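You operate a simulated robot arm through the tools that you are given. There is no shell and no other tool. Be economical: measure what you need, move in short steps, check, and stop when the job is done.

The job below is to be done with a simulated robot arm. You get a single attempt, and the scene is never put back.

## Task
Run the 160 mm plate onto the small lift at SLOW speed.
Fine: load it at the small conveyor's open end, mode knob on AUTO; let it stop by itself.

The check looks at the end state, three seconds after you hand in, the way a careful person would. Anything else that was tipped, shoved, dropped, spilled or broken makes it a failure.

## Robot
A 7-joint arm with a two-finger parallel gripper on a trunk, on a base that drives. Base frame: it is fixed to the floor where the robot stands at the start and does not move with it; the origin is under the middle of the robot, x ahead of it, y to its left, z up. Units: mm, degrees, N and s.
With the tool pointing down near the work surface it reaches from about 220 to 740 mm from the robot's upright axis, wherever it stands. Its first joint turns from -166.0 to 166.0 degrees. Places, roughly: grey desk [500, -1800, 500]; grey desk down button [400, -1900, 900]; grey desk forward button [400, -1700, 900]; grey desk lock latch [300, -1700, 700]; grey desk mode knob [600, -1700, 900]; grey desk mushroom button [300, -2000, 900]; grey desk power switch [300, -1900, 700]; grey desk reset button [300, -1800, 900]; grey desk reverse button [400, -1700, 900]; grey desk speed knob [600, -1900, 900]; grey desk start button [300, -1700, 900]; grey desk stop button [300, -1700, 900]; grey desk up button [400, -1900, 900]; open end of the small conveyor [500, -100, 800]; upper conveyor air lever [300, -1200, 600]; upper conveyor pressure knob [300, -1400, 800]. Payload 1.57 kg.
The TCP is the grasp point between the finger pads, 30 mm short of the fingertips. In the tool frame z runs along the fingers and y along their closing line. Largest opening 110 mm; finger width 24, thickness 12; the body of the gripper, 48 by 112 mm, starts 78 mm behind the TCP.
Orientation is that of the tool frame in the base frame, as a unit quaternion [x, y, z, w]. With the fingers straight down and closing along the base's y, the tool's x points along the base's -x, its y along +y and its z along -z.

## Interface
- The arm moves only by the tool jog_arm. Its argument "plan" is a list of rows, each an object of numbers (a shift or turn left out is 0, a gripper value left out holds the last): "x", "y", "z": the shift along the tool's x, y, z in units of 40 mm (1.0 is 40 mm); "rx", "ry", "rz": the turn, a rotation vector about the tool's x, y, z in units of 6 degrees (1.0 is 6 degrees); "fingers": the opening in per cent of the stroke, from 0 (shut) to 100 (fully open). In form: [{"x": .., "y": .., "z": .., "rx": .., "ry": .., "rz": .., "fingers": ..}, ...]. A call has 1 to 8 rows; each row shifts and turns the commanded pose from where the row before left it, along the tool's axes as they then stand. A call with a number of a shift or a turn outside -1 to 1 is refused whole. A row lasts 0.2 s, in which the tool goes at most 50 mm and 8.6 degrees; a call with a longer step from one row to the next is refused whole, and so is a gripper value outside its range. Where a pose cannot be reached the arm comes as near as it can. A force on the tool above 40 N (or 10 N above the force at the start of the call, whichever is more), or a blocked arm, ends the call early, and 0.2 s more pass. Each finger travels about 45 mm/s and halts on what it meets, pressing with about 36 N; the grip force reading is that of the motor and also rises with nothing between the fingers. The clock runs only during rows and for 0.2 s after the last one: add rows that do not move to give the fingers time. The reply holds the time, the measured pose of the TCP, the force on the tool along the base axes, the opening and the grip force, in the units named above and with some noise, with the torque about the TCP (base axes, N m) and any sound that the robot's microphone picked up, and new pictures: "show" is both (left out), scene, wrist or none.
- Cameras (640 x 400 px; columns grow to the right, rows downward): "scene" is now at [11.8, 164.7, 1486.1]; the picture's right is [0.10, -0.99, 0.00], its down [-0.79, -0.08, -0.61] and it looks along [0.61, 0.06, -0.79] (base axes); focal length 294 px, centre (320, 200). "wrist" rides on the gripper at [70, 16, -141] in the tool frame; the picture's right is [-0.23, 0.97, 0.00], its down [-0.86, -0.20, -0.48] and it looks along [-0.47, -0.11, 0.88] (tool axes); focal length 222 px, centre (320, 200). There is no depth. A picture from a camera that has moved, and an enlarged one, comes with that camera's place and axes in the base frame and with its lens. The place of the scene camera against the robot may be out by one fixed shift of up to 12 mm in any direction.
- lift_body(by): slides the trunk up (or, below 0, down) by that many mm; the arm and the scene camera ride with it, the base frame stays. It gives what a move gives, with no picture.
- base_move(legs): drives the robot by 1 to 6 legs, each [ahead, turn to the left] in mm and degrees, along the robot's own axes; the way and the turn of a leg run together, so that a leg with both is an arc; at most 1500 mm and 180 degrees a leg. The arm and the cameras ride along, it lands a little off, and it stops where it bumps. It gives what a move gives, and a new picture of the scene camera.
- head_to(pan, tilt): turns the head with the scene camera to pan (to the left, within 155 degrees either way) and tilt (down, from -29 to 69), counted from straight ahead of the robot. It gives what a move gives, and a new picture of the scene camera.
- inspect(camera, box): a new picture of the part [left, top, right, bottom] of that camera's present view, enlarged. The clock stands still meanwhile.
- job_done(): hands the job in; it is judged then, once.

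Work in short steps. Places have to be worked out from the pictures, the camera data and where the tool is seen: move nearer, look again, correct. Check each grasp and each placing, and mend what went wrong. You have 120 turns and 260 pictures in all, those below and enlarged ones among them. Open the gripper and draw the arm clear of the work before you hand the job in, unless the task says otherwise; then end with one line.

The tools are called as name(argument=value, ...) on one line, values as JSON. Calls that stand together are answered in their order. jog_arm: Moves the arm, as the interface text tells. Its arguments: {"type":"object","properties":{"plan":{"type":"array","items":{"type":"object","properties":{"x":{"type":"number"},"y":{"type":"number"},"z":{"type":"number"},"rx":{"type":"number"},"ry":{"type":"number"},"rz":{"type":"number"},"fingers":{"type":"number"}}}},"show":{"type":"string","enum":["both","scene","wrist","none"]}},"required":["plan"]} The other tools are called the same way: lift_body (by) slides the trunk up or down; base_move (legs) drives the base; head_to (pan, tilt) turns the head that bears the scene camera; inspect (camera, box) takes an enlarged picture of a part of a camera's view; job_done () hands the job in.

At the start:

```text
time: 0.0
ee_pos: [387.5, 284.6, 1053.4]
tool_rot: [-0.001, 1.0, 0.0, 0.001]
ft_force: [0.4, 0.2, -0.3]
wrist_torque: [0.03, -0.03, 0.01]
opening: 110.2
gripper_force: 0.0
trunk travel left (down, up): [-425.0, 165.0]
robot x, y, heading: [0.8, -0.7, 0.0]
head pan, tilt: [5.8, 52.3]
```

scene: 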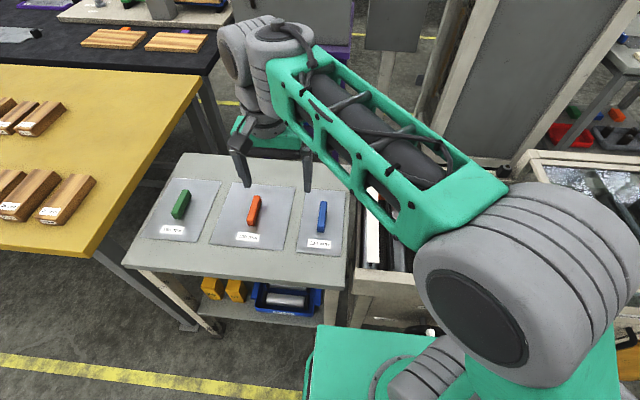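
wrist: 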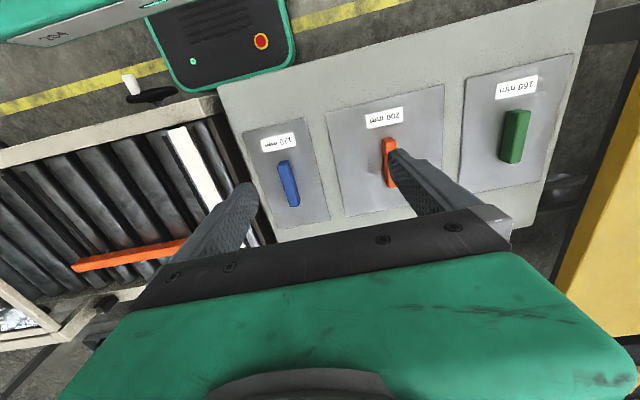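

Three plates with handles and labels are on a table; I zoom in on the labels and look around toward the conveyor.

inspect(camera="scene", box=[130, 160, 360, 270])

head_to(pan=-40, tilt=35)

head_to(pan=-85, tilt=30)

```text
2.78 times, centred on (245, 215) of scene
camera zoom: at [11.8, 164.7, 1486.1], right [0.1, -0.99, 0.0], down [-0.79, -0.08, -0.61], along [0.61, 0.06, -0.79], focal length 817 px, centre (529, 158)
```

zoom: 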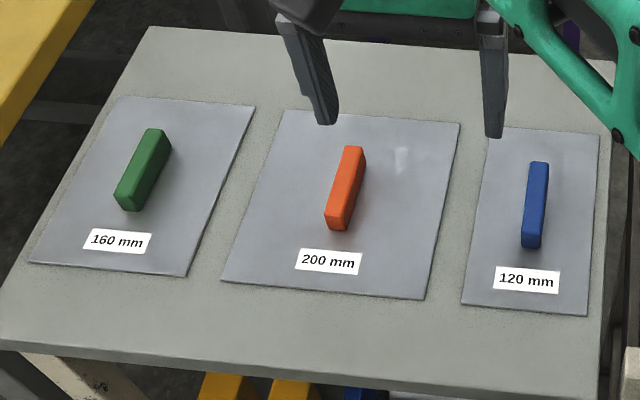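

```text
time: 1.1
ee_pos: [388.2, 283.7, 1053.1]
tool_rot: [0.0, 1.0, 0.0, 0.0]
ft_force: [-0.1, -0.8, -0.1]
wrist_torque: [0.03, 0.03, 0.02]
opening: 110.1
gripper_force: 0.1
trunk travel left (down, up): [-425.0, 165.0]
robot x, y, heading: [-0.0, -0.1, -0.1]
head pan, tilt: [-40.0, 35.0]
camera scene: at [4.8, 100.6, 1510.8], right [-0.64, -0.77, 0.0], down [-0.44, 0.37, -0.82], along [0.63, -0.53, -0.57], focal length 294 px, centre (320, 200)
```

scene: 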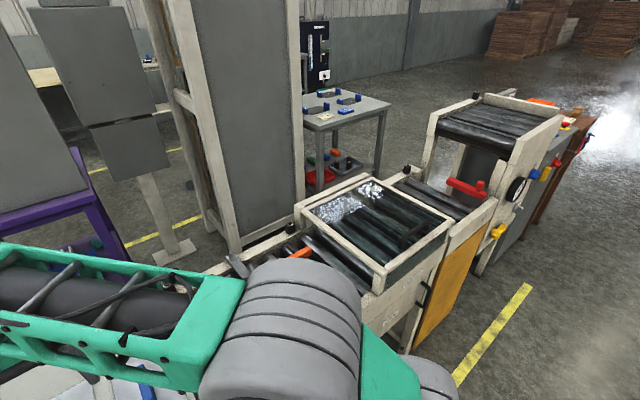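

```text
time: 2.2
ee_pos: [388.1, 283.3, 1052.5]
tool_rot: [-0.002, 1.0, 0.0, 0.0]
ft_force: [-0.9, -0.8, 0.0]
wrist_torque: [0.03, 0.0, -0.01]
opening: 110.1
gripper_force: 0.1
trunk travel left (down, up): [-425.0, 165.0]
robot x, y, heading: [-1.6, -4.5, 0.1]
head pan, tilt: [-85.0, 30.0]
camera scene: at [-54.8, 67.0, 1518.6], right [-1.0, -0.09, 0.0], down [-0.04, 0.5, -0.87], along [0.08, -0.86, -0.5], focal length 294 px, centre (320, 200)
```

scene: 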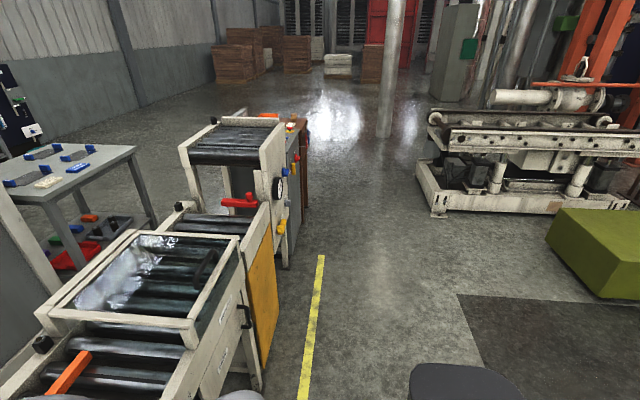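

The machine runs along −y. I check the space behind/right of the robot before driving.

head_to(pan=-110, tilt=60)

head_to(pan=-155, tilt=45)

head_to(pan=150, tilt=50)

```text
time: 3.2
ee_pos: [388.1, 284.3, 1052.1]
tool_rot: [0.0, 1.0, 0.0, 0.0]
ft_force: [0.3, 0.3, -0.8]
wrist_torque: [0.02, 0.01, 0.02]
opening: 110.1
gripper_force: 0.1
trunk travel left (down, up): [-425.0, 165.0]
robot x, y, heading: [-2.0, -1.7, -0.1]
head pan, tilt: [-110.0, 60.0]
camera scene: at [-85.5, 94.4, 1476.6], right [-0.94, 0.34, 0.0], down [0.3, 0.81, -0.5], along [-0.17, -0.47, -0.87], focal length 294 px, centre (320, 200)
```

scene: 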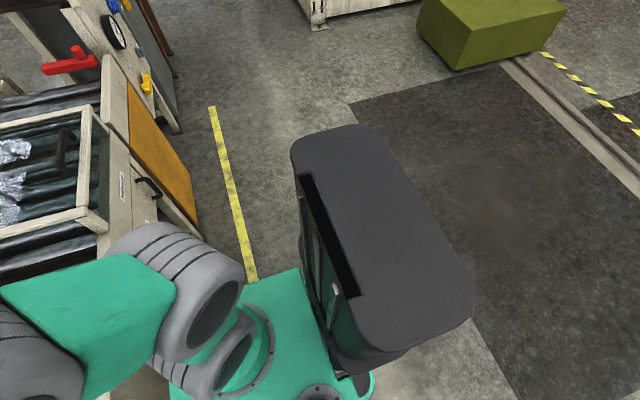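

```text
time: 4.3
ee_pos: [389.0, 283.9, 1052.1]
tool_rot: [-0.001, 1.0, 0.0, 0.0]
ft_force: [0.1, 0.0, 0.5]
wrist_torque: [-0.03, 0.03, 0.0]
opening: 109.8
gripper_force: 0.1
trunk travel left (down, up): [-425.0, 165.0]
robot x, y, heading: [-0.2, -5.5, -0.2]
head pan, tilt: [-154.7, 45.0]
camera scene: at [-136.2, 122.3, 1496.0], right [-0.43, 0.9, 0.0], down [0.64, 0.3, -0.71], along [-0.64, -0.3, -0.71], focal length 294 px, centre (320, 200)
```

scene: 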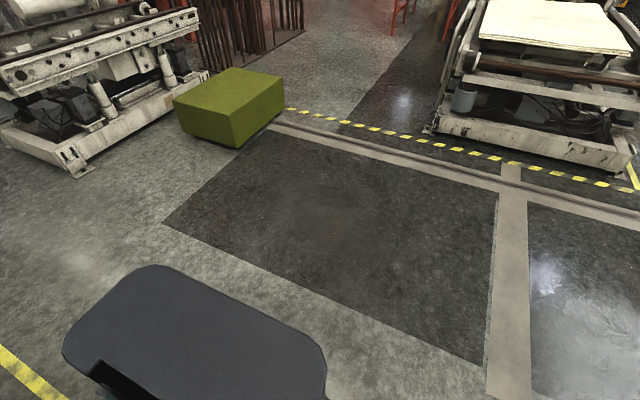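

```text
time: 8.5
ee_pos: [388.5, 283.1, 1052.5]
tool_rot: [-0.001, 1.0, 0.0, -0.001]
ft_force: [0.3, 0.3, -0.1]
wrist_torque: [-0.01, 0.04, 0.0]
opening: 109.9
gripper_force: 0.1
trunk travel left (down, up): [-425.0, 165.0]
robot x, y, heading: [-0.3, -4.5, 0.1]
head pan, tilt: [150.0, 50.0]
camera scene: at [-129.4, 195.7, 1489.1], right [0.5, 0.87, 0.0], down [0.66, -0.38, -0.64], along [-0.56, 0.32, -0.77], focal length 294 px, centre (320, 200)
```

scene: 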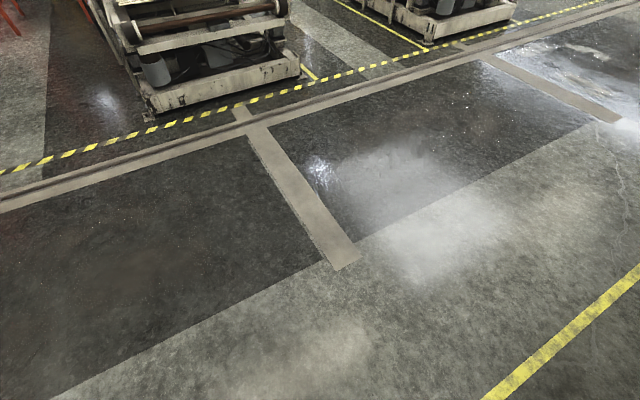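

Space behind is free. I back off, turn right and drive along the machine.

base_move(legs=[[-350, 0], [0, -90], [1300, 0]])

head_to(pan=50, tilt=35)

head_to(pan=90, tilt=35)

```text
time: 20.6
ee_pos: [-62.1, -1689.9, 1052.2]
tool_rot: [0.709, 0.706, 0.0, 0.0]
ft_force: [0.2, 0.7, 0.4]
wrist_torque: [0.01, 0.0, 0.02]
opening: 110.0
gripper_force: 0.1
trunk travel left (down, up): [-425.0, 165.0]
robot x, y, heading: [-345.0, -1297.3, -90.4]
head pan, tilt: [150.0, 50.0]
camera scene: at [-154.5, -1168.9, 1489.1], right [0.86, -0.51, 0.0], down [-0.39, -0.66, -0.64], along [0.33, 0.55, -0.77], focal length 294 px, centre (320, 200)
```

scene: 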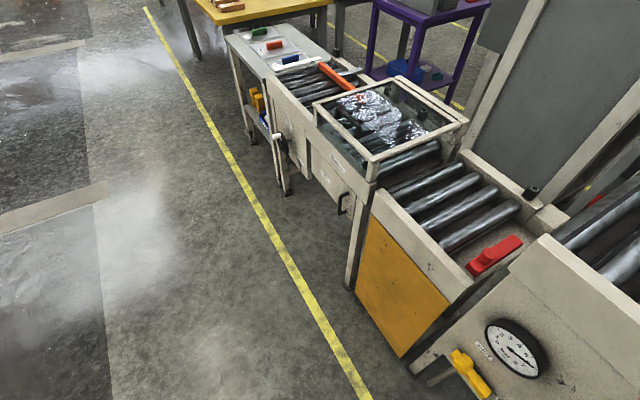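

```text
time: 22.4
ee_pos: [-62.3, -1689.4, 1052.2]
tool_rot: [0.708, 0.706, 0.0, 0.0]
ft_force: [-0.1, 0.4, 0.0]
wrist_torque: [-0.04, -0.03, 0.0]
opening: 110.2
gripper_force: 0.2
trunk travel left (down, up): [-425.0, 165.0]
robot x, y, heading: [-345.9, -1298.4, -90.5]
head pan, tilt: [50.0, 35.0]
camera scene: at [-126.4, -1292.4, 1510.8], right [-0.65, -0.76, 0.0], down [-0.44, 0.37, -0.82], along [0.62, -0.53, -0.57], focal length 294 px, centre (320, 200)
```

scene: 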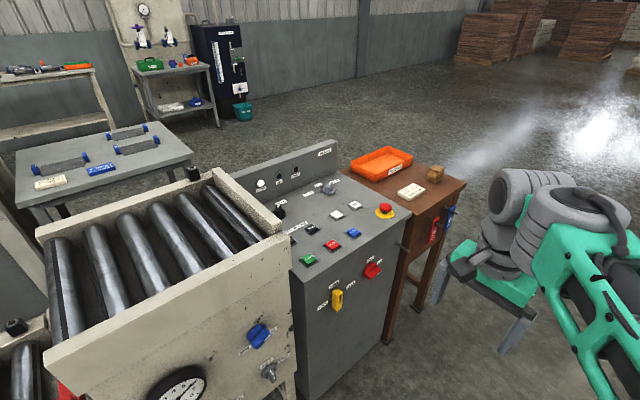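

```text
time: 23.5
ee_pos: [-63.1, -1689.5, 1052.9]
tool_rot: [0.709, 0.705, 0.0, 0.001]
ft_force: [0.1, -0.5, 0.8]
wrist_torque: [-0.04, -0.03, 0.01]
opening: 110.1
gripper_force: 0.0
trunk travel left (down, up): [-425.0, 165.0]
robot x, y, heading: [-345.3, -1299.2, -90.3]
head pan, tilt: [90.0, 35.0]
camera scene: at [-105.4, -1236.0, 1510.8], right [-0.01, -1.0, 0.0], down [-0.57, 0.0, -0.82], along [0.82, -0.01, -0.57], focal length 294 px, centre (320, 200)
```

scene: 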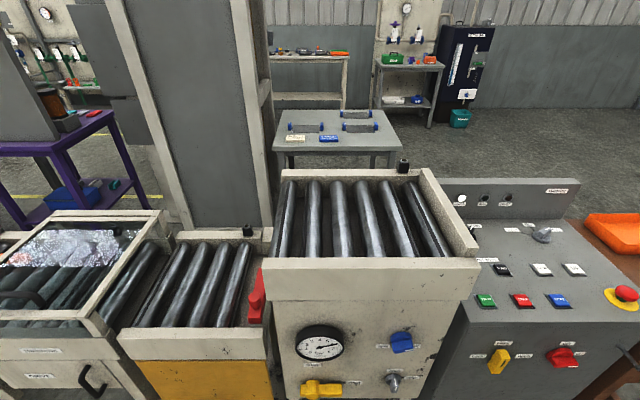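

I zoom in on the controls from here.

inspect(camera="scene", box=[440, 180, 640, 390])

inspect(camera="scene", box=[240, 260, 460, 400])

base_move(legs=[[350, 0]])

```text
1.90 times, centred on (540, 285) of scene
camera zoom: at [-105.4, -1236.0, 1510.8], right [-0.01, -1.0, 0.0], down [-0.57, 0.0, -0.82], along [0.82, -0.01, -0.57], focal length 559 px, centre (-99, 38)
```

zoom: 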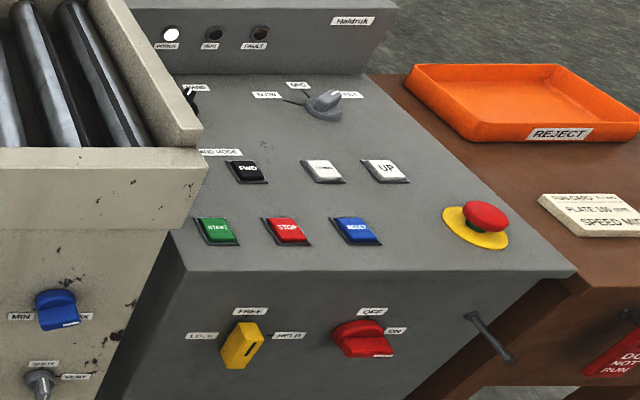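

```text
2.86 times, centred on (350, 330) of scene
camera zoom: at [-105.4, -1236.0, 1510.8], right [-0.01, -1.0, 0.0], down [-0.57, 0.0, -0.82], along [0.82, -0.01, -0.57], focal length 839 px, centre (234, -171)
```

zoom: 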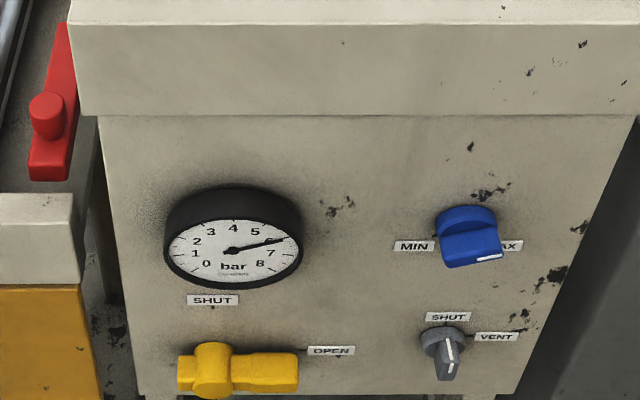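

```text
time: 25.8
ee_pos: [-70.9, -2043.8, 1053.1]
tool_rot: [0.713, 0.702, 0.0, 0.0]
ft_force: [-0.2, 0.6, 0.4]
wrist_torque: [0.03, 0.0, -0.03]
opening: 110.0
gripper_force: 0.1
trunk travel left (down, up): [-425.0, 165.0]
robot x, y, heading: [-349.1, -1645.1, -90.9]
head pan, tilt: [90.0, 35.0]
camera scene: at [-109.0, -1588.9, 1510.8], right [-0.02, -1.0, 0.0], down [-0.57, 0.01, -0.82], along [0.82, -0.01, -0.57], focal length 294 px, centre (320, 200)
```

scene: 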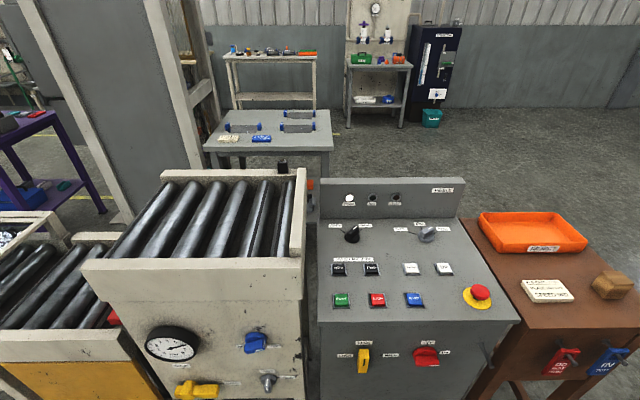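

inspect(camera="scene", box=[320, 180, 480, 280])

inspect(camera="scene", box=[330, 280, 490, 380])

inspect(camera="scene", box=[510, 270, 640, 390])

inspect(camera="scene", box=[140, 310, 310, 400])

```text
4.00 times, centred on (400, 230) of scene
camera zoom: at [-109.0, -1588.9, 1510.8], right [-0.02, -1.0, 0.0], down [-0.57, 0.01, -0.82], along [0.82, -0.01, -0.57], focal length 1174 px, centre (0, 80)
```

zoom: 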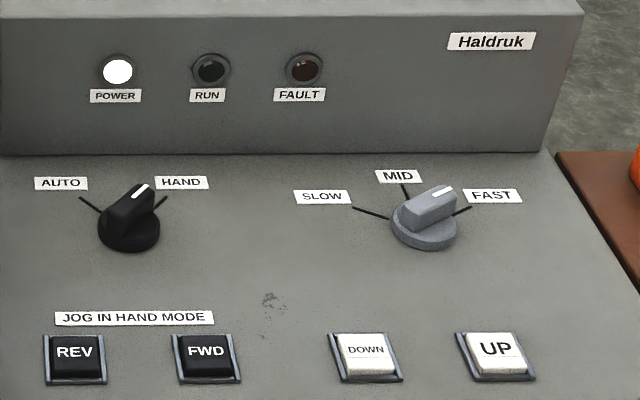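

```text
4.00 times, centred on (410, 330) of scene
camera zoom: at [-109.0, -1588.9, 1510.8], right [-0.02, -1.0, 0.0], down [-0.57, 0.01, -0.82], along [0.82, -0.01, -0.57], focal length 1174 px, centre (-40, -320)
```

zoom: 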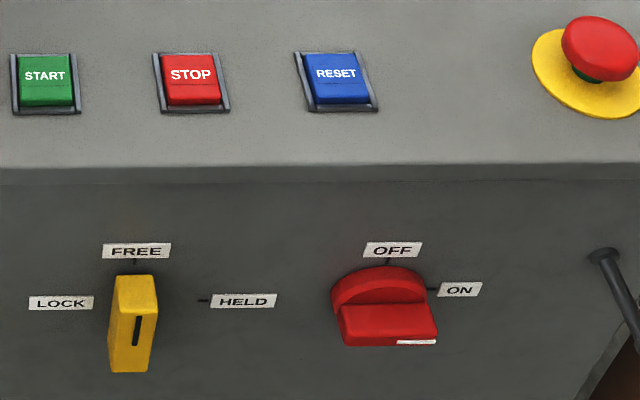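

```text
3.33 times, centred on (575, 330) of scene
camera zoom: at [-109.0, -1588.9, 1510.8], right [-0.02, -1.0, 0.0], down [-0.57, 0.01, -0.82], along [0.82, -0.01, -0.57], focal length 979 px, centre (-530, -233)
```

zoom: 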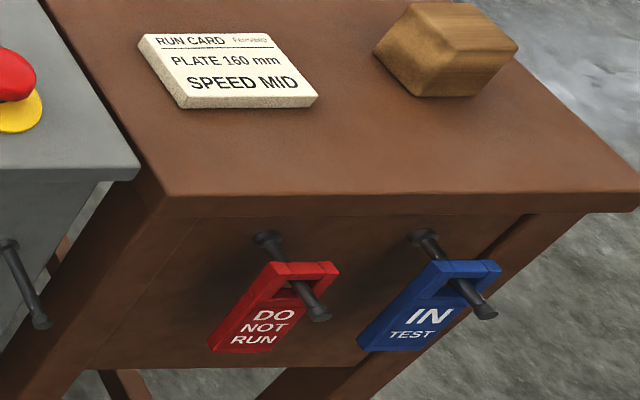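

```text
3.76 times, centred on (225, 355) of scene
camera zoom: at [-109.0, -1588.9, 1510.8], right [-0.02, -1.0, 0.0], down [-0.57, 0.01, -0.82], along [0.82, -0.01, -0.57], focal length 1105 px, centre (678, -384)
```

zoom: 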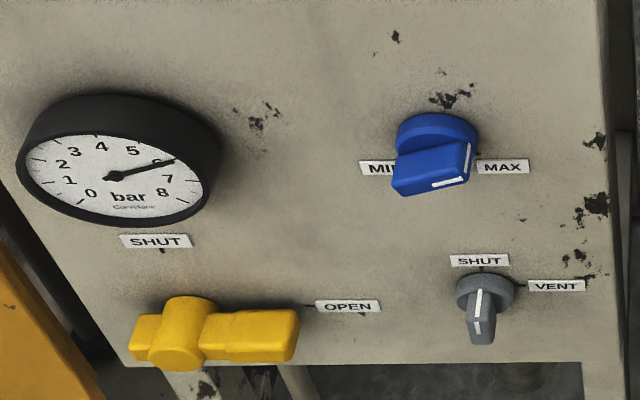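

Settings so far: power ON, air OPEN at ~6 bar, vent SHUT, latch FREE, mode HAND, speed FAST. I'll tuck the tool to the robot's centerline and up before facing the desk.

jog_arm(plan=[{"y": -1, "z": -0.4}, {"y": -1, "z": -0.4}, {"y": -1, "z": -0.4}, {"y": -1, "z": -0.4}, {"y": -1, "z": -0.4}, {"y": -1, "z": -0.4}, {"y": -1, "z": -0.4, "fingers": 0}, {"fingers": 0}], show="none")

base_move(legs=[[170, 0], [0, 90]])

head_to(pan=0, tilt=45)

```text
time: 27.6
ee_pos: [-349.8, -2037.8, 1164.9]
tool_rot: [0.713, 0.701, 0.0, 0.0]
ft_force: [-0.2, -0.1, 0.2]
wrist_torque: [-0.01, -0.03, 0.0]
opening: 58.1
gripper_force: 0.3
trunk travel left (down, up): [-425.0, 165.0]
robot x, y, heading: [-350.4, -1648.6, -90.6]
head pan, tilt: [90.0, 35.0]
```

```text
time: 32.9
ee_pos: [34.5, -1807.6, 1165.6]
tool_rot: [-0.005, 1.0, 0.0, -0.001]
ft_force: [-0.7, 0.8, -0.3]
wrist_torque: [-0.01, 0.02, -0.02]
opening: 0.0
gripper_force: 21.3
trunk travel left (down, up): [-425.0, 165.0]
robot x, y, heading: [-352.0, -1816.0, 0.3]
head pan, tilt: [90.0, 35.0]
camera scene: at [-417.6, -1571.8, 1510.8], right [1.0, 0.01, 0.0], down [0.0, -0.57, -0.82], along [-0.01, 0.82, -0.57], focal length 294 px, centre (320, 200)
```

scene: 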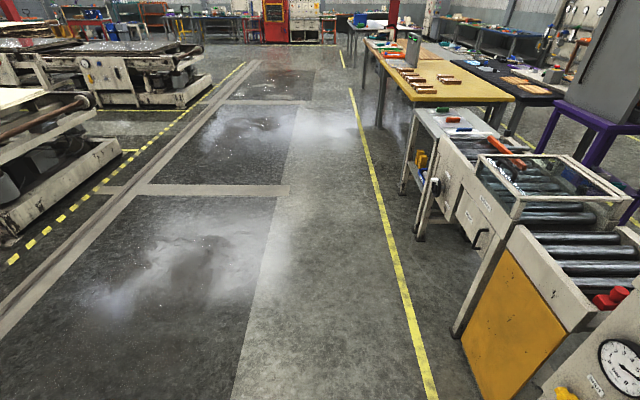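

```text
time: 34.5
ee_pos: [35.0, -1809.6, 1164.6]
tool_rot: [-0.004, 1.0, 0.0, 0.0]
ft_force: [-0.3, -0.1, -0.2]
wrist_torque: [-0.01, -0.06, 0.01]
opening: 0.1
gripper_force: 21.1
trunk travel left (down, up): [-425.0, 165.0]
robot x, y, heading: [-353.1, -1818.7, 0.5]
head pan, tilt: [0.0, 45.0]
camera scene: at [-335.6, -1659.2, 1496.0], right [0.01, -1.0, 0.0], down [-0.71, -0.01, -0.71], along [0.71, 0.01, -0.71], focal length 294 px, centre (320, 200)
```

scene: 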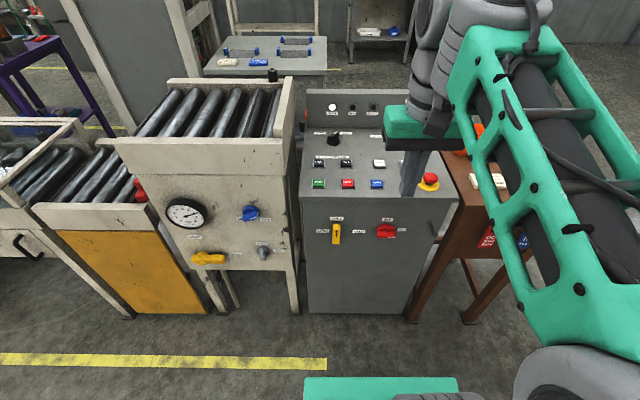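

Path ahead is clear; drive 330 mm up to the desk.

base_move(legs=[[320, 0]])

head_to(pan=-5, tilt=55)

jog_arm(plan=[{"z": 1}, {"z": 0.7}], show="wrist")

```text
time: 36.7
ee_pos: [360.3, -1807.4, 1165.4]
tool_rot: [-0.003, 1.0, 0.0, 0.0]
ft_force: [0.0, 0.8, 0.1]
wrist_torque: [-0.02, 0.03, 0.02]
opening: 0.0
gripper_force: 21.2
trunk travel left (down, up): [-425.0, 165.0]
robot x, y, heading: [-32.0, -1816.6, 0.2]
head pan, tilt: [0.0, 45.0]
camera scene: at [-10.3, -1657.3, 1496.0], right [0.0, -1.0, 0.0], down [-0.71, 0.0, -0.71], along [0.71, 0.0, -0.71], focal length 294 px, centre (320, 200)
```

scene: 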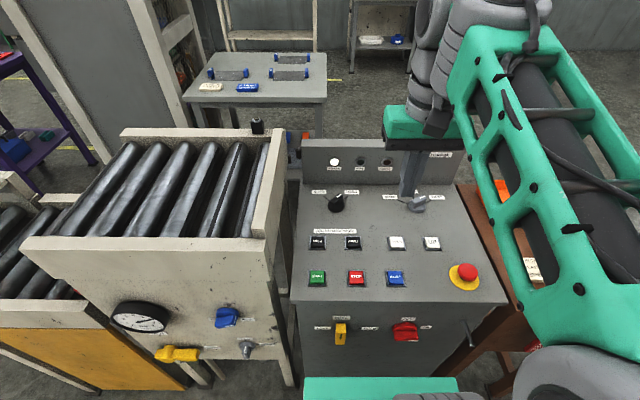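

```text
time: 37.4
ee_pos: [360.8, -1806.7, 1165.2]
tool_rot: [-0.003, 1.0, 0.001, -0.001]
ft_force: [0.2, -0.3, -0.3]
wrist_torque: [-0.03, 0.02, -0.02]
opening: 0.0
gripper_force: 21.0
trunk travel left (down, up): [-425.0, 165.0]
robot x, y, heading: [-31.1, -1820.4, -0.0]
head pan, tilt: [-5.0, 55.0]
camera scene: at [-19.9, -1663.6, 1482.6], right [-0.08, -1.0, 0.0], down [-0.82, 0.07, -0.57], along [0.57, -0.05, -0.82], focal length 294 px, centre (320, 200)
```

scene: 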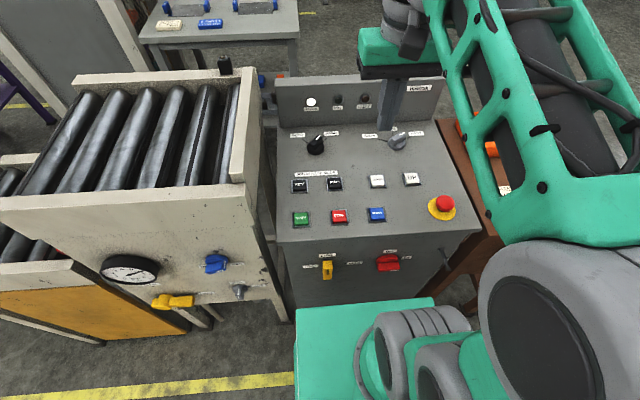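

```text
time: 38.0
ee_pos: [358.8, -1806.7, 1096.2]
tool_rot: [-0.003, 1.0, -0.001, 0.001]
ft_force: [-0.2, -0.5, 0.4]
wrist_torque: [0.0, -0.01, 0.01]
opening: 0.0
gripper_force: 21.3
trunk travel left (down, up): [-425.0, 165.0]
robot x, y, heading: [-29.4, -1812.9, 0.2]
head pan, tilt: [-5.0, 55.0]
camera wrist: at [289.8, -1791.2, 1239.1], right [0.22, 0.98, 0.0], down [0.86, -0.19, 0.48], along [0.47, -0.11, -0.88], focal length 222 px, centre (320, 200)
```

wrist: 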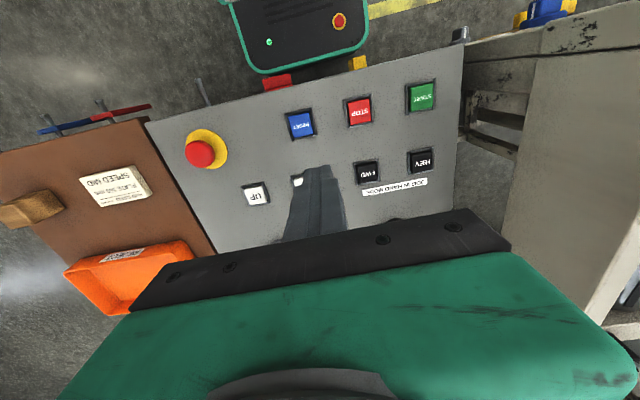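

Let me zoom both cameras on the knobs.

inspect(camera="scene", box=[270, 110, 440, 210])

jog_arm(plan=[{"x": -1, "y": 0.5}, {"x": -1, "y": 0.5}, {"x": -1, "y": 0.5, "fingers": 60}, {"x": -1, "y": 0.5}, {"x": -1, "y": 0.5, "z": 0.5}], show="both")

```text
3.76 times, centred on (355, 160) of scene
camera zoom: at [-19.9, -1663.6, 1482.6], right [-0.08, -1.0, 0.0], down [-0.82, 0.07, -0.57], along [0.57, -0.05, -0.82], focal length 1105 px, centre (188, 351)
```

zoom: 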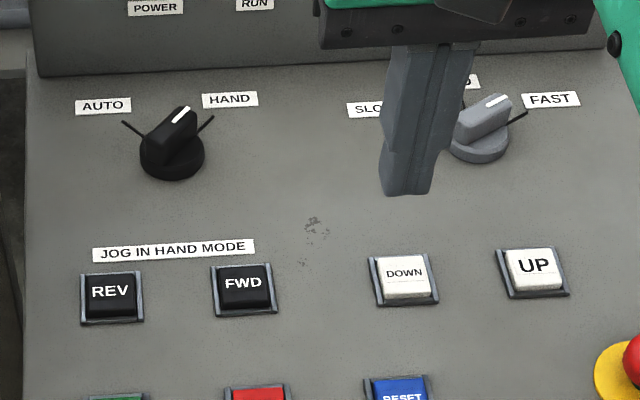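

```text
time: 39.2
ee_pos: [559.6, -1705.8, 1077.8]
tool_rot: [-0.003, 1.0, 0.0, 0.0]
ft_force: [-0.6, -0.3, 0.2]
wrist_torque: [-0.04, -0.02, 0.0]
opening: 66.1
gripper_force: 0.3
trunk travel left (down, up): [-425.0, 165.0]
robot x, y, heading: [-27.4, -1814.9, 0.4]
head pan, tilt: [-5.0, 55.0]
camera scene: at [-19.5, -1663.4, 1482.5], right [-0.08, -1.0, 0.0], down [-0.82, 0.07, -0.57], along [0.57, -0.05, -0.82], focal length 294 px, centre (320, 200)
camera wrist: at [490.6, -1690.5, 1219.1], right [0.22, 0.98, 0.0], down [0.86, -0.19, 0.48], along [0.47, -0.11, -0.88], focal length 222 px, centre (320, 200)
```

scene: 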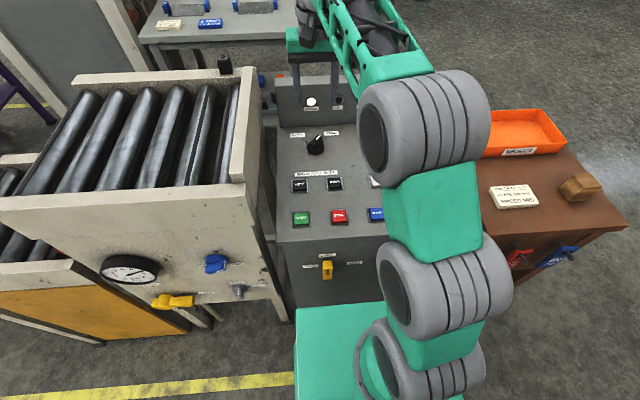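
wrist: 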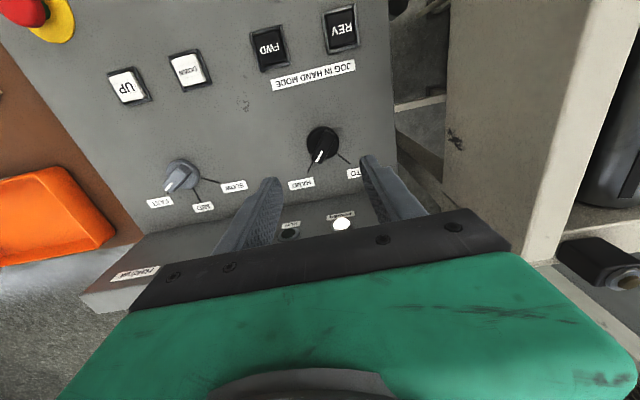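

Mode knob centre estimated at (573, −1707), bar pointing ~37° toward −y. I align the fingers across the bar and descend partway.

jog_arm(plan=[{"x": -0.34, "y": -0.03, "rz": 1}, {"rz": 1}, {"rz": 1}, {"rz": 1}, {"rz": 1}, {"rz": 1, "z": 0.5}, {"z": 1}, {"z": 1}], show="both")

```text
time: 41.0
ee_pos: [573.7, -1708.1, 977.9]
tool_rot: [0.306, 0.952, 0.0, 0.0]
ft_force: [-0.4, -0.1, 0.2]
wrist_torque: [-0.01, 0.04, 0.0]
opening: 66.1
gripper_force: 0.1
trunk travel left (down, up): [-425.0, 165.0]
robot x, y, heading: [-29.2, -1819.2, 0.3]
head pan, tilt: [-5.0, 55.0]
camera scene: at [-19.8, -1663.5, 1482.6], right [-0.08, -1.0, 0.0], down [-0.82, 0.07, -0.57], along [0.57, -0.05, -0.82], focal length 294 px, centre (320, 200)
camera wrist: at [526.0, -1654.8, 1120.0], right [0.75, 0.66, 0.0], down [0.58, -0.66, 0.48], along [0.32, -0.36, -0.88], focal length 222 px, centre (320, 200)
```

scene: 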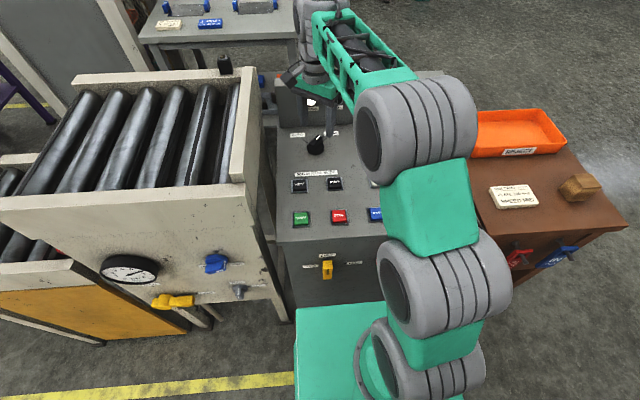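
wrist: 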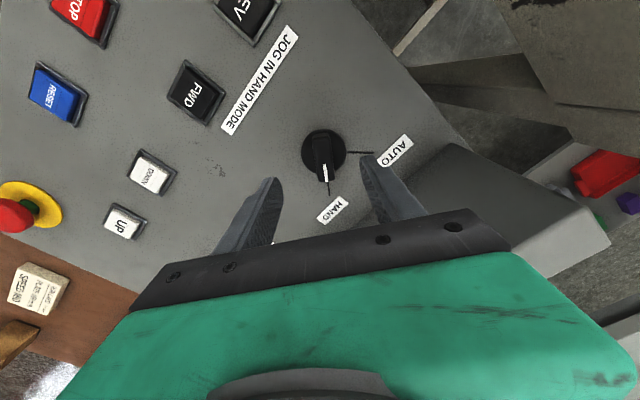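

Well aligned. Descend with contact watch.

jog_arm(plan=[{"x": 0.08, "y": 0.06, "z": 0.5}, {"z": 0.35}, {"z": 0.2}], show="both")

```text
time: 41.8
ee_pos: [572.2, -1705.0, 934.1]
tool_rot: [0.306, 0.952, 0.0, 0.0]
ft_force: [0.2, 0.7, 1.0]
wrist_torque: [-0.01, 0.0, -0.01]
opening: 66.1
gripper_force: 0.0
trunk travel left (down, up): [-425.0, 165.0]
robot x, y, heading: [-26.9, -1816.3, 0.5]
head pan, tilt: [-5.0, 55.0]
camera scene: at [-19.8, -1663.6, 1482.6], right [-0.08, -1.0, 0.0], down [-0.82, 0.07, -0.57], along [0.57, -0.05, -0.82], focal length 294 px, centre (320, 200)
camera wrist: at [526.0, -1650.8, 1076.1], right [0.75, 0.66, 0.0], down [0.58, -0.66, 0.48], along [0.32, -0.36, -0.88], focal length 222 px, centre (320, 200)
```

scene: 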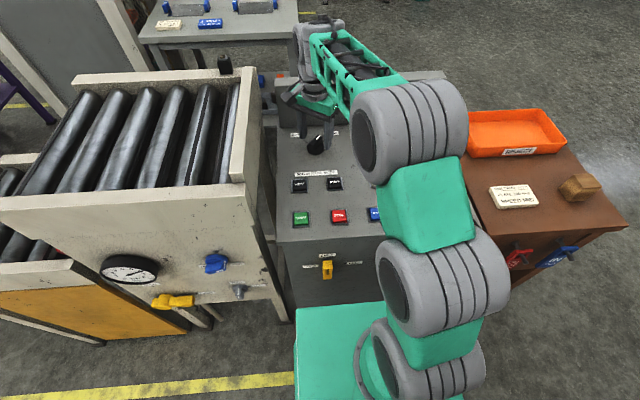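
wrist: 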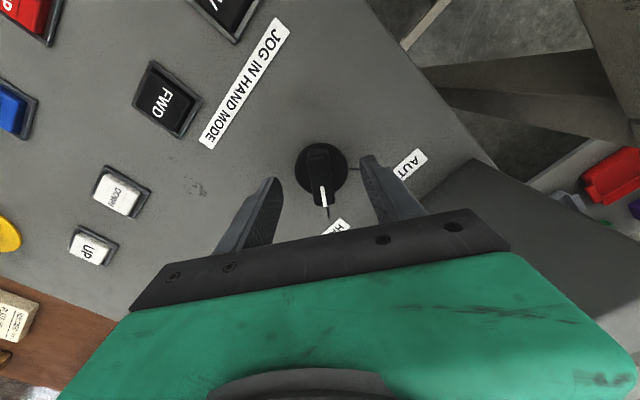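

Go down another 10 mm and close on the bar.

jog_arm(plan=[{"x": 0.06, "y": 0.04, "z": 0.25}, {"fingers": 0}, {"fingers": 0}, {"fingers": 0}, {"fingers": 0}], show="wrist")

```text
time: 43.0
ee_pos: [570.4, -1702.6, 923.5]
tool_rot: [0.307, 0.952, 0.0, 0.0]
ft_force: [-1.7, -1.5, 0.2]
wrist_torque: [0.06, 0.05, -0.04]
opening: 17.8
gripper_force: 24.3
trunk travel left (down, up): [-425.0, 165.0]
robot x, y, heading: [-27.7, -1813.4, 0.3]
head pan, tilt: [-5.0, 55.0]
camera wrist: at [524.4, -1648.4, 1066.4], right [0.75, 0.66, 0.0], down [0.58, -0.66, 0.48], along [0.31, -0.36, -0.88], focal length 222 px, centre (320, 200)
```

wrist: 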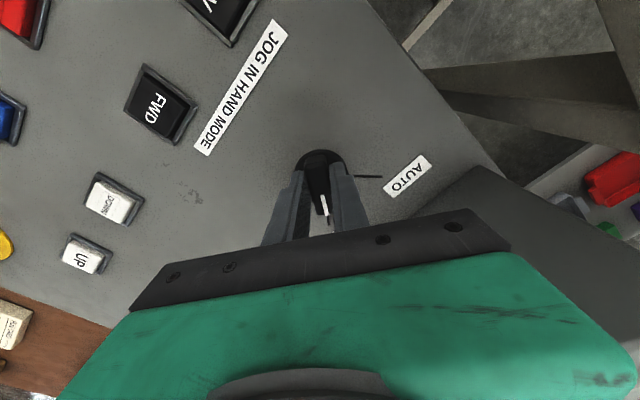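

Gripped (17.8 mm). Turn counter-clockwise toward AUTO.

jog_arm(plan=[{"rz": -1}, {"rz": -1}, {"rz": -1}, {"rz": -1}, {"rz": -1}, {"rz": -1}, {"rz": -1}, {"rz": -1}], show="wrist")

```text
time: 45.0
ee_pos: [569.7, -1704.9, 925.1]
tool_rot: [-0.105, 0.994, 0.0, -0.001]
ft_force: [-1.4, -13.9, 4.8]
wrist_torque: [-0.73, 0.13, -0.05]
opening: 17.9
gripper_force: 32.3
trunk travel left (down, up): [-425.0, 165.0]
robot x, y, heading: [-30.7, -1817.7, -0.1]
head pan, tilt: [-5.0, 55.0]
stopped in row 8: the force on the tool passed its limit (the readings are from after the stop); the commanded pose is now the measured one
camera wrist: at [499.6, -1704.2, 1066.6], right [0.02, 1.0, 0.0], down [0.88, -0.02, 0.48], along [0.48, -0.01, -0.88], focal length 222 px, centre (320, 200)
```

wrist: 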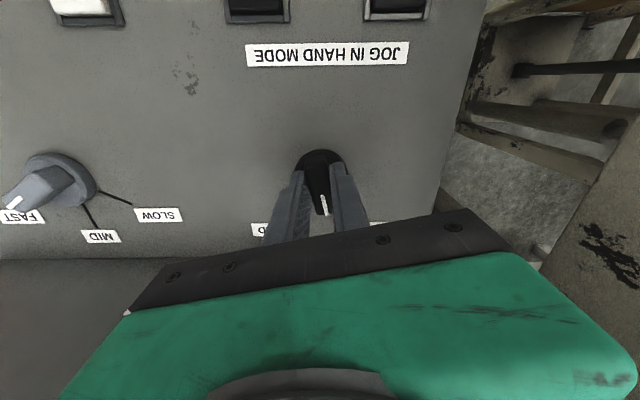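

Force limit reached after ~47°; I release to shed side load and look.

jog_arm(plan=[{"fingers": 35}, {"fingers": 35}, {"fingers": 35}], show="both")

```text
time: 45.8
ee_pos: [569.9, -1702.4, 923.2]
tool_rot: [-0.107, 0.994, -0.001, -0.002]
ft_force: [1.0, 0.3, -0.2]
wrist_torque: [-0.04, 0.02, 0.01]
opening: 38.5
gripper_force: 0.1
trunk travel left (down, up): [-425.0, 165.0]
robot x, y, heading: [-28.4, -1819.6, -0.0]
head pan, tilt: [-5.0, 55.0]
camera scene: at [-19.2, -1663.7, 1482.5], right [-0.09, -1.0, 0.0], down [-0.82, 0.07, -0.57], along [0.57, -0.05, -0.82], focal length 294 px, centre (320, 200)
camera wrist: at [499.8, -1701.6, 1065.8], right [0.02, 1.0, 0.0], down [0.88, -0.01, 0.48], along [0.48, -0.01, -0.88], focal length 222 px, centre (320, 200)
```

scene: 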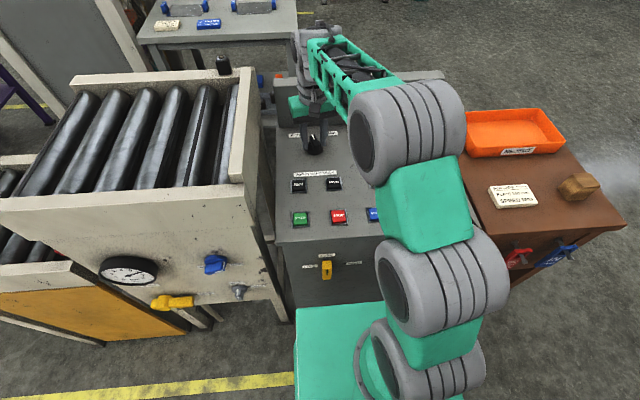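
wrist: 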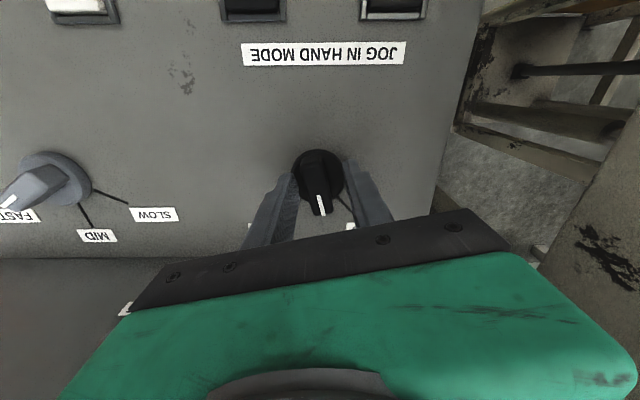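

Knob is about halfway (no obstruction visible). I recenter 2.5 mm to −y, regrip and turn on.

jog_arm(plan=[{"y": -0.06, "rz": 1}, {"fingers": 0}, {"fingers": 0}, {"fingers": 0}, {"rz": -1}, {"rz": -1}, {"rz": -1}, {"rz": -1}], show="wrist")

```text
time: 47.6
ee_pos: [571.0, -1706.3, 922.2]
tool_rot: [-0.261, 0.965, 0.0, -0.001]
ft_force: [3.7, -2.0, 1.2]
wrist_torque: [-0.29, 0.14, -0.01]
opening: 17.7
gripper_force: 32.3
trunk travel left (down, up): [-425.0, 165.0]
robot x, y, heading: [-29.1, -1818.4, 0.1]
head pan, tilt: [-5.0, 55.0]
camera wrist: at [504.0, -1727.6, 1065.4], right [-0.3, 0.96, 0.0], down [0.84, 0.26, 0.48], along [0.46, 0.14, -0.88], focal length 222 px, centre (320, 200)
```

wrist: 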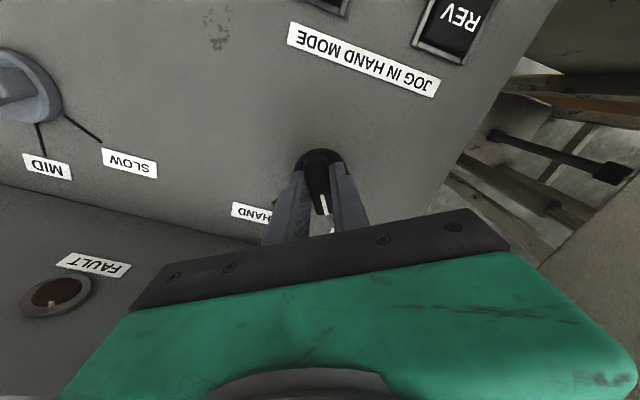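

Now at +30°; a bit more.

jog_arm(plan=[{"rz": -1}, {"rz": -1}], show="wrist")

jog_arm(plan=[{"fingers": 55}, {"fingers": 55}, {"fingers": 55}, {"z": -1}, {"z": -1}], show="wrist")

```text
time: 48.2
ee_pos: [571.2, -1708.1, 923.6]
tool_rot: [-0.358, 0.934, 0.0, -0.002]
ft_force: [5.8, -7.6, -1.9]
wrist_torque: [-0.28, -0.46, -1.01]
opening: 18.5
gripper_force: 32.7
trunk travel left (down, up): [-425.0, 165.0]
robot x, y, heading: [-26.9, -1818.9, -0.0]
head pan, tilt: [-5.0, 55.0]
camera wrist: at [510.1, -1741.7, 1065.5], right [-0.48, 0.88, 0.0], down [0.77, 0.43, 0.48], along [0.42, 0.23, -0.88], focal length 222 px, centre (320, 200)
```

wrist: 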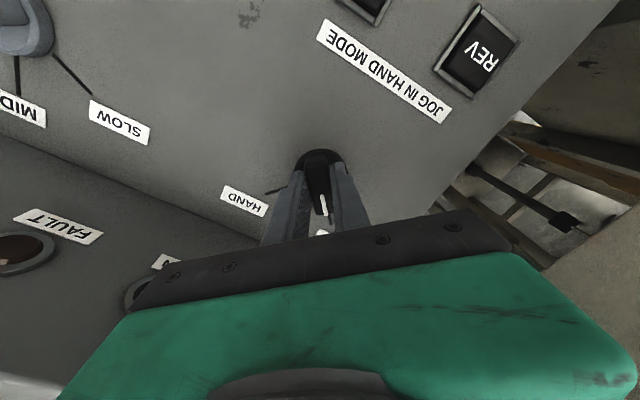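

```text
time: 49.4
ee_pos: [570.1, -1704.6, 1004.8]
tool_rot: [-0.36, 0.933, 0.0, -0.002]
ft_force: [0.5, 0.4, 0.2]
wrist_torque: [0.02, -0.02, -0.01]
opening: 60.4
gripper_force: 0.1
trunk travel left (down, up): [-425.0, 165.0]
robot x, y, heading: [-33.8, -1820.0, -0.1]
head pan, tilt: [-5.0, 55.0]
camera wrist: at [508.7, -1740.1, 1146.9], right [-0.49, 0.87, 0.0], down [0.77, 0.43, 0.48], along [0.41, 0.23, -0.88], focal length 222 px, centre (320, 200)
```

wrist: 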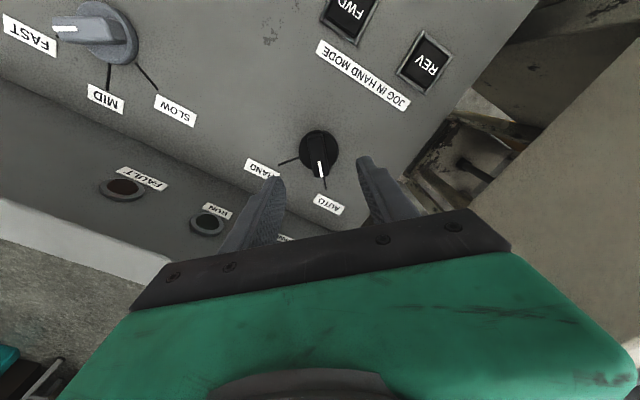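

Mode knob now points at AUTO. Next the speed knob: move over it and look.

jog_arm(plan=[{"z": -0.7}, {"x": 0.77, "y": -0.87}, {"x": 0.77, "y": -0.87}, {"x": 0.77, "y": -0.87}, {"x": 0.77, "y": -0.87}, {"x": 0.77, "y": -0.87}, {"rz": 1}, {"rz": 1}], show="none")

jog_arm(plan=[{"rz": 1}, {"rz": 1}, {"rz": 1}, {"rz": 1}, {"rz": 1}, {"rz": 1}, {"rz": 1}, {"rz": 1}], show="wrist")

```text
time: 51.2
ee_pos: [574.9, -1938.2, 1031.4]
tool_rot: [-0.262, 0.965, 0.0, -0.001]
ft_force: [-0.3, -0.2, 0.5]
wrist_torque: [-0.03, -0.01, -0.02]
opening: 60.7
gripper_force: 0.1
trunk travel left (down, up): [-425.0, 165.0]
robot x, y, heading: [-28.1, -1812.0, -0.1]
head pan, tilt: [-5.0, 55.0]
```

```text
time: 53.0
ee_pos: [574.8, -1937.0, 1032.1]
tool_rot: [0.155, 0.988, 0.0, 0.0]
ft_force: [-0.3, 0.1, 0.4]
wrist_torque: [-0.01, 0.0, 0.01]
opening: 60.6
gripper_force: 0.2
trunk travel left (down, up): [-425.0, 165.0]
robot x, y, heading: [-26.9, -1814.9, 0.2]
head pan, tilt: [-5.0, 55.0]
camera wrist: at [513.7, -1900.4, 1174.0], right [0.52, 0.86, 0.0], down [0.75, -0.45, 0.48], along [0.41, -0.25, -0.88], focal length 222 px, centre (320, 200)
```

wrist: 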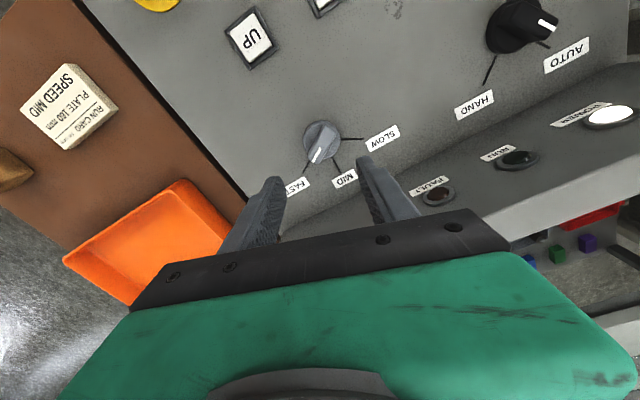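

jog_arm(plan=[{"x": 0.15, "y": 0.1, "rz": 1}, {"rz": 1}, {"rz": 1}, {"rz": 1}, {"rz": 1}, {"rz": 1}, {"z": 0.8}, {"z": 0.7}], show="wrist")

```text
time: 54.8
ee_pos: [571.7, -1932.3, 972.6]
tool_rot: [0.452, 0.892, -0.001, 0.0]
ft_force: [-0.7, 0.4, 0.7]
wrist_torque: [-0.03, -0.01, -0.03]
opening: 60.4
gripper_force: 0.1
trunk travel left (down, up): [-425.0, 165.0]
robot x, y, heading: [-29.6, -1814.9, -0.0]
head pan, tilt: [-5.0, 55.0]
camera wrist: at [544.0, -1866.7, 1114.1], right [0.92, 0.39, 0.0], down [0.34, -0.81, 0.48], along [0.19, -0.44, -0.88], focal length 222 px, centre (320, 200)
```

wrist: 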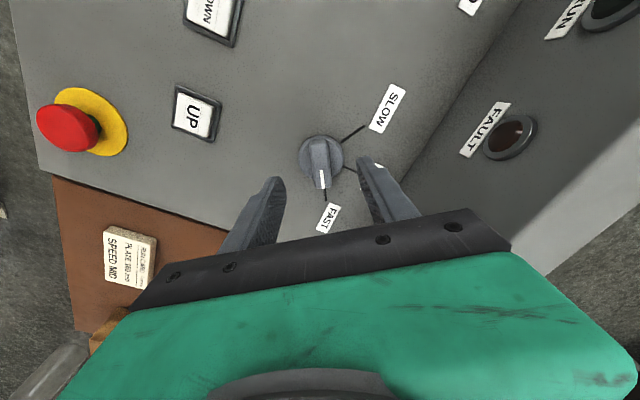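

Aligned with the FAST position. Descend and grip.

jog_arm(plan=[{"z": 0.6}, {"z": 0.6}, {"fingers": 0}, {"fingers": 0}, {"fingers": 0}, {"fingers": 0}], show="wrist")

```text
time: 56.2
ee_pos: [570.6, -1932.1, 923.7]
tool_rot: [0.452, 0.892, -0.001, 0.0]
ft_force: [4.4, 4.7, -1.5]
wrist_torque: [-0.01, -0.65, -0.02]
opening: 17.8
gripper_force: 26.8
trunk travel left (down, up): [-425.0, 165.0]
robot x, y, heading: [-27.8, -1819.7, 0.2]
head pan, tilt: [-5.0, 55.0]
camera wrist: at [543.8, -1866.0, 1064.8], right [0.92, 0.39, 0.0], down [0.35, -0.81, 0.48], along [0.19, -0.44, -0.88], focal length 222 px, centre (320, 200)
```

wrist: 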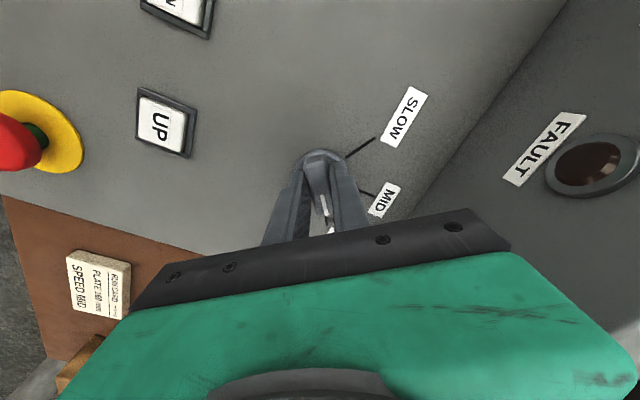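

jog_arm(plan=[{"y": 0.05, "rz": -1}, {"rz": -1}, {"rz": -1}, {"rz": -1}, {"rz": -1}, {"rz": -1}], show="wrist")

```text
time: 57.6
ee_pos: [570.9, -1933.9, 923.8]
tool_rot: [0.155, 0.988, 0.0, -0.002]
ft_force: [-9.4, -23.1, -5.8]
wrist_torque: [-0.71, -0.38, -0.13]
opening: 18.0
gripper_force: 32.1
trunk travel left (down, up): [-425.0, 165.0]
robot x, y, heading: [-26.9, -1818.6, -0.2]
head pan, tilt: [-5.0, 55.0]
camera wrist: at [509.7, -1897.0, 1065.2], right [0.52, 0.86, 0.0], down [0.75, -0.45, 0.48], along [0.41, -0.25, -0.88], focal length 222 px, centre (320, 200)
```

wrist: 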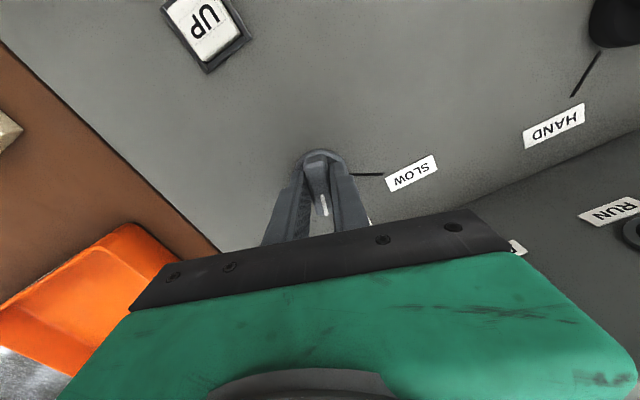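

Side load builds toward −y; I shift with it and continue in smaller bites.

jog_arm(plan=[{"y": -0.1, "rz": 0}, {"rz": -1}, {"rz": -1}, {"rz": -1}], show="none")

```text
time: 58.6
ee_pos: [569.3, -1933.9, 922.6]
tool_rot: [-0.003, 1.0, 0.0, -0.002]
ft_force: [-8.0, -3.0, -10.0]
wrist_torque: [-0.01, -0.08, -0.03]
opening: 17.7
gripper_force: 33.1
trunk travel left (down, up): [-425.0, 165.0]
robot x, y, heading: [-28.3, -1816.4, -0.1]
head pan, tilt: [-5.0, 55.0]
```

At MID angle now, load low; continue toward SLOW.

jog_arm(plan=[{"rz": -1}, {"rz": -1}, {"rz": -1}, {"rz": -1}, {"rz": -1}], show="wrist")

```text
time: 59.8
ee_pos: [570.0, -1936.4, 923.2]
tool_rot: [-0.261, 0.965, -0.001, -0.001]
ft_force: [-3.7, -9.6, -15.5]
wrist_torque: [-0.52, 0.24, -0.06]
opening: 18.2
gripper_force: 32.6
trunk travel left (down, up): [-425.0, 165.0]
robot x, y, heading: [-27.8, -1814.1, 0.2]
head pan, tilt: [-5.0, 55.0]
camera wrist: at [502.8, -1957.6, 1065.2], right [-0.29, 0.96, 0.0], down [0.84, 0.26, 0.48], along [0.45, 0.14, -0.88], focal length 222 px, centre (320, 200)
```

wrist: 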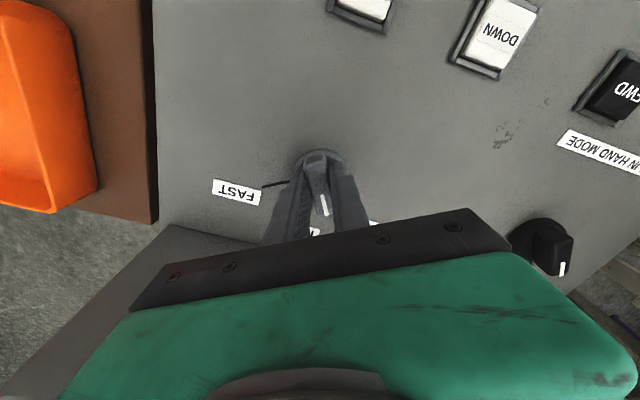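

jog_arm(plan=[{"y": -0.05, "rz": -1}, {"rz": -1}, {"rz": -1}, {"rz": -1}], show="wrist")

```text
time: 60.8
ee_pos: [571.4, -1937.0, 923.3]
tool_rot: [-0.457, 0.889, 0.001, -0.001]
ft_force: [-3.1, -5.8, -18.6]
wrist_torque: [-0.58, -0.06, 0.02]
opening: 17.8
gripper_force: 32.1
trunk travel left (down, up): [-425.0, 165.0]
robot x, y, heading: [-30.8, -1819.8, -0.1]
head pan, tilt: [-5.0, 55.0]
camera wrist: at [518.5, -1984.8, 1065.3], right [-0.66, 0.75, 0.0], down [0.66, 0.58, 0.48], along [0.36, 0.32, -0.88], focal length 222 px, centre (320, 200)
```

wrist: 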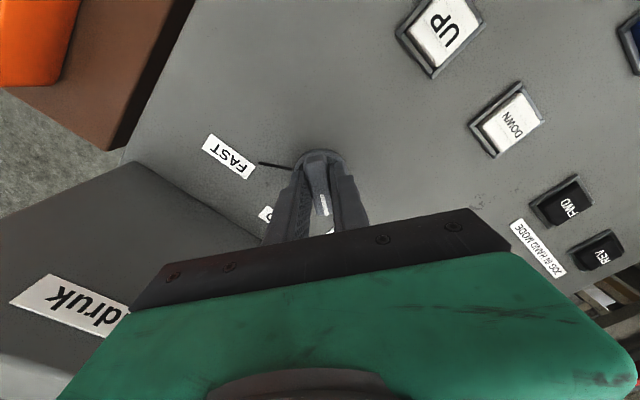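

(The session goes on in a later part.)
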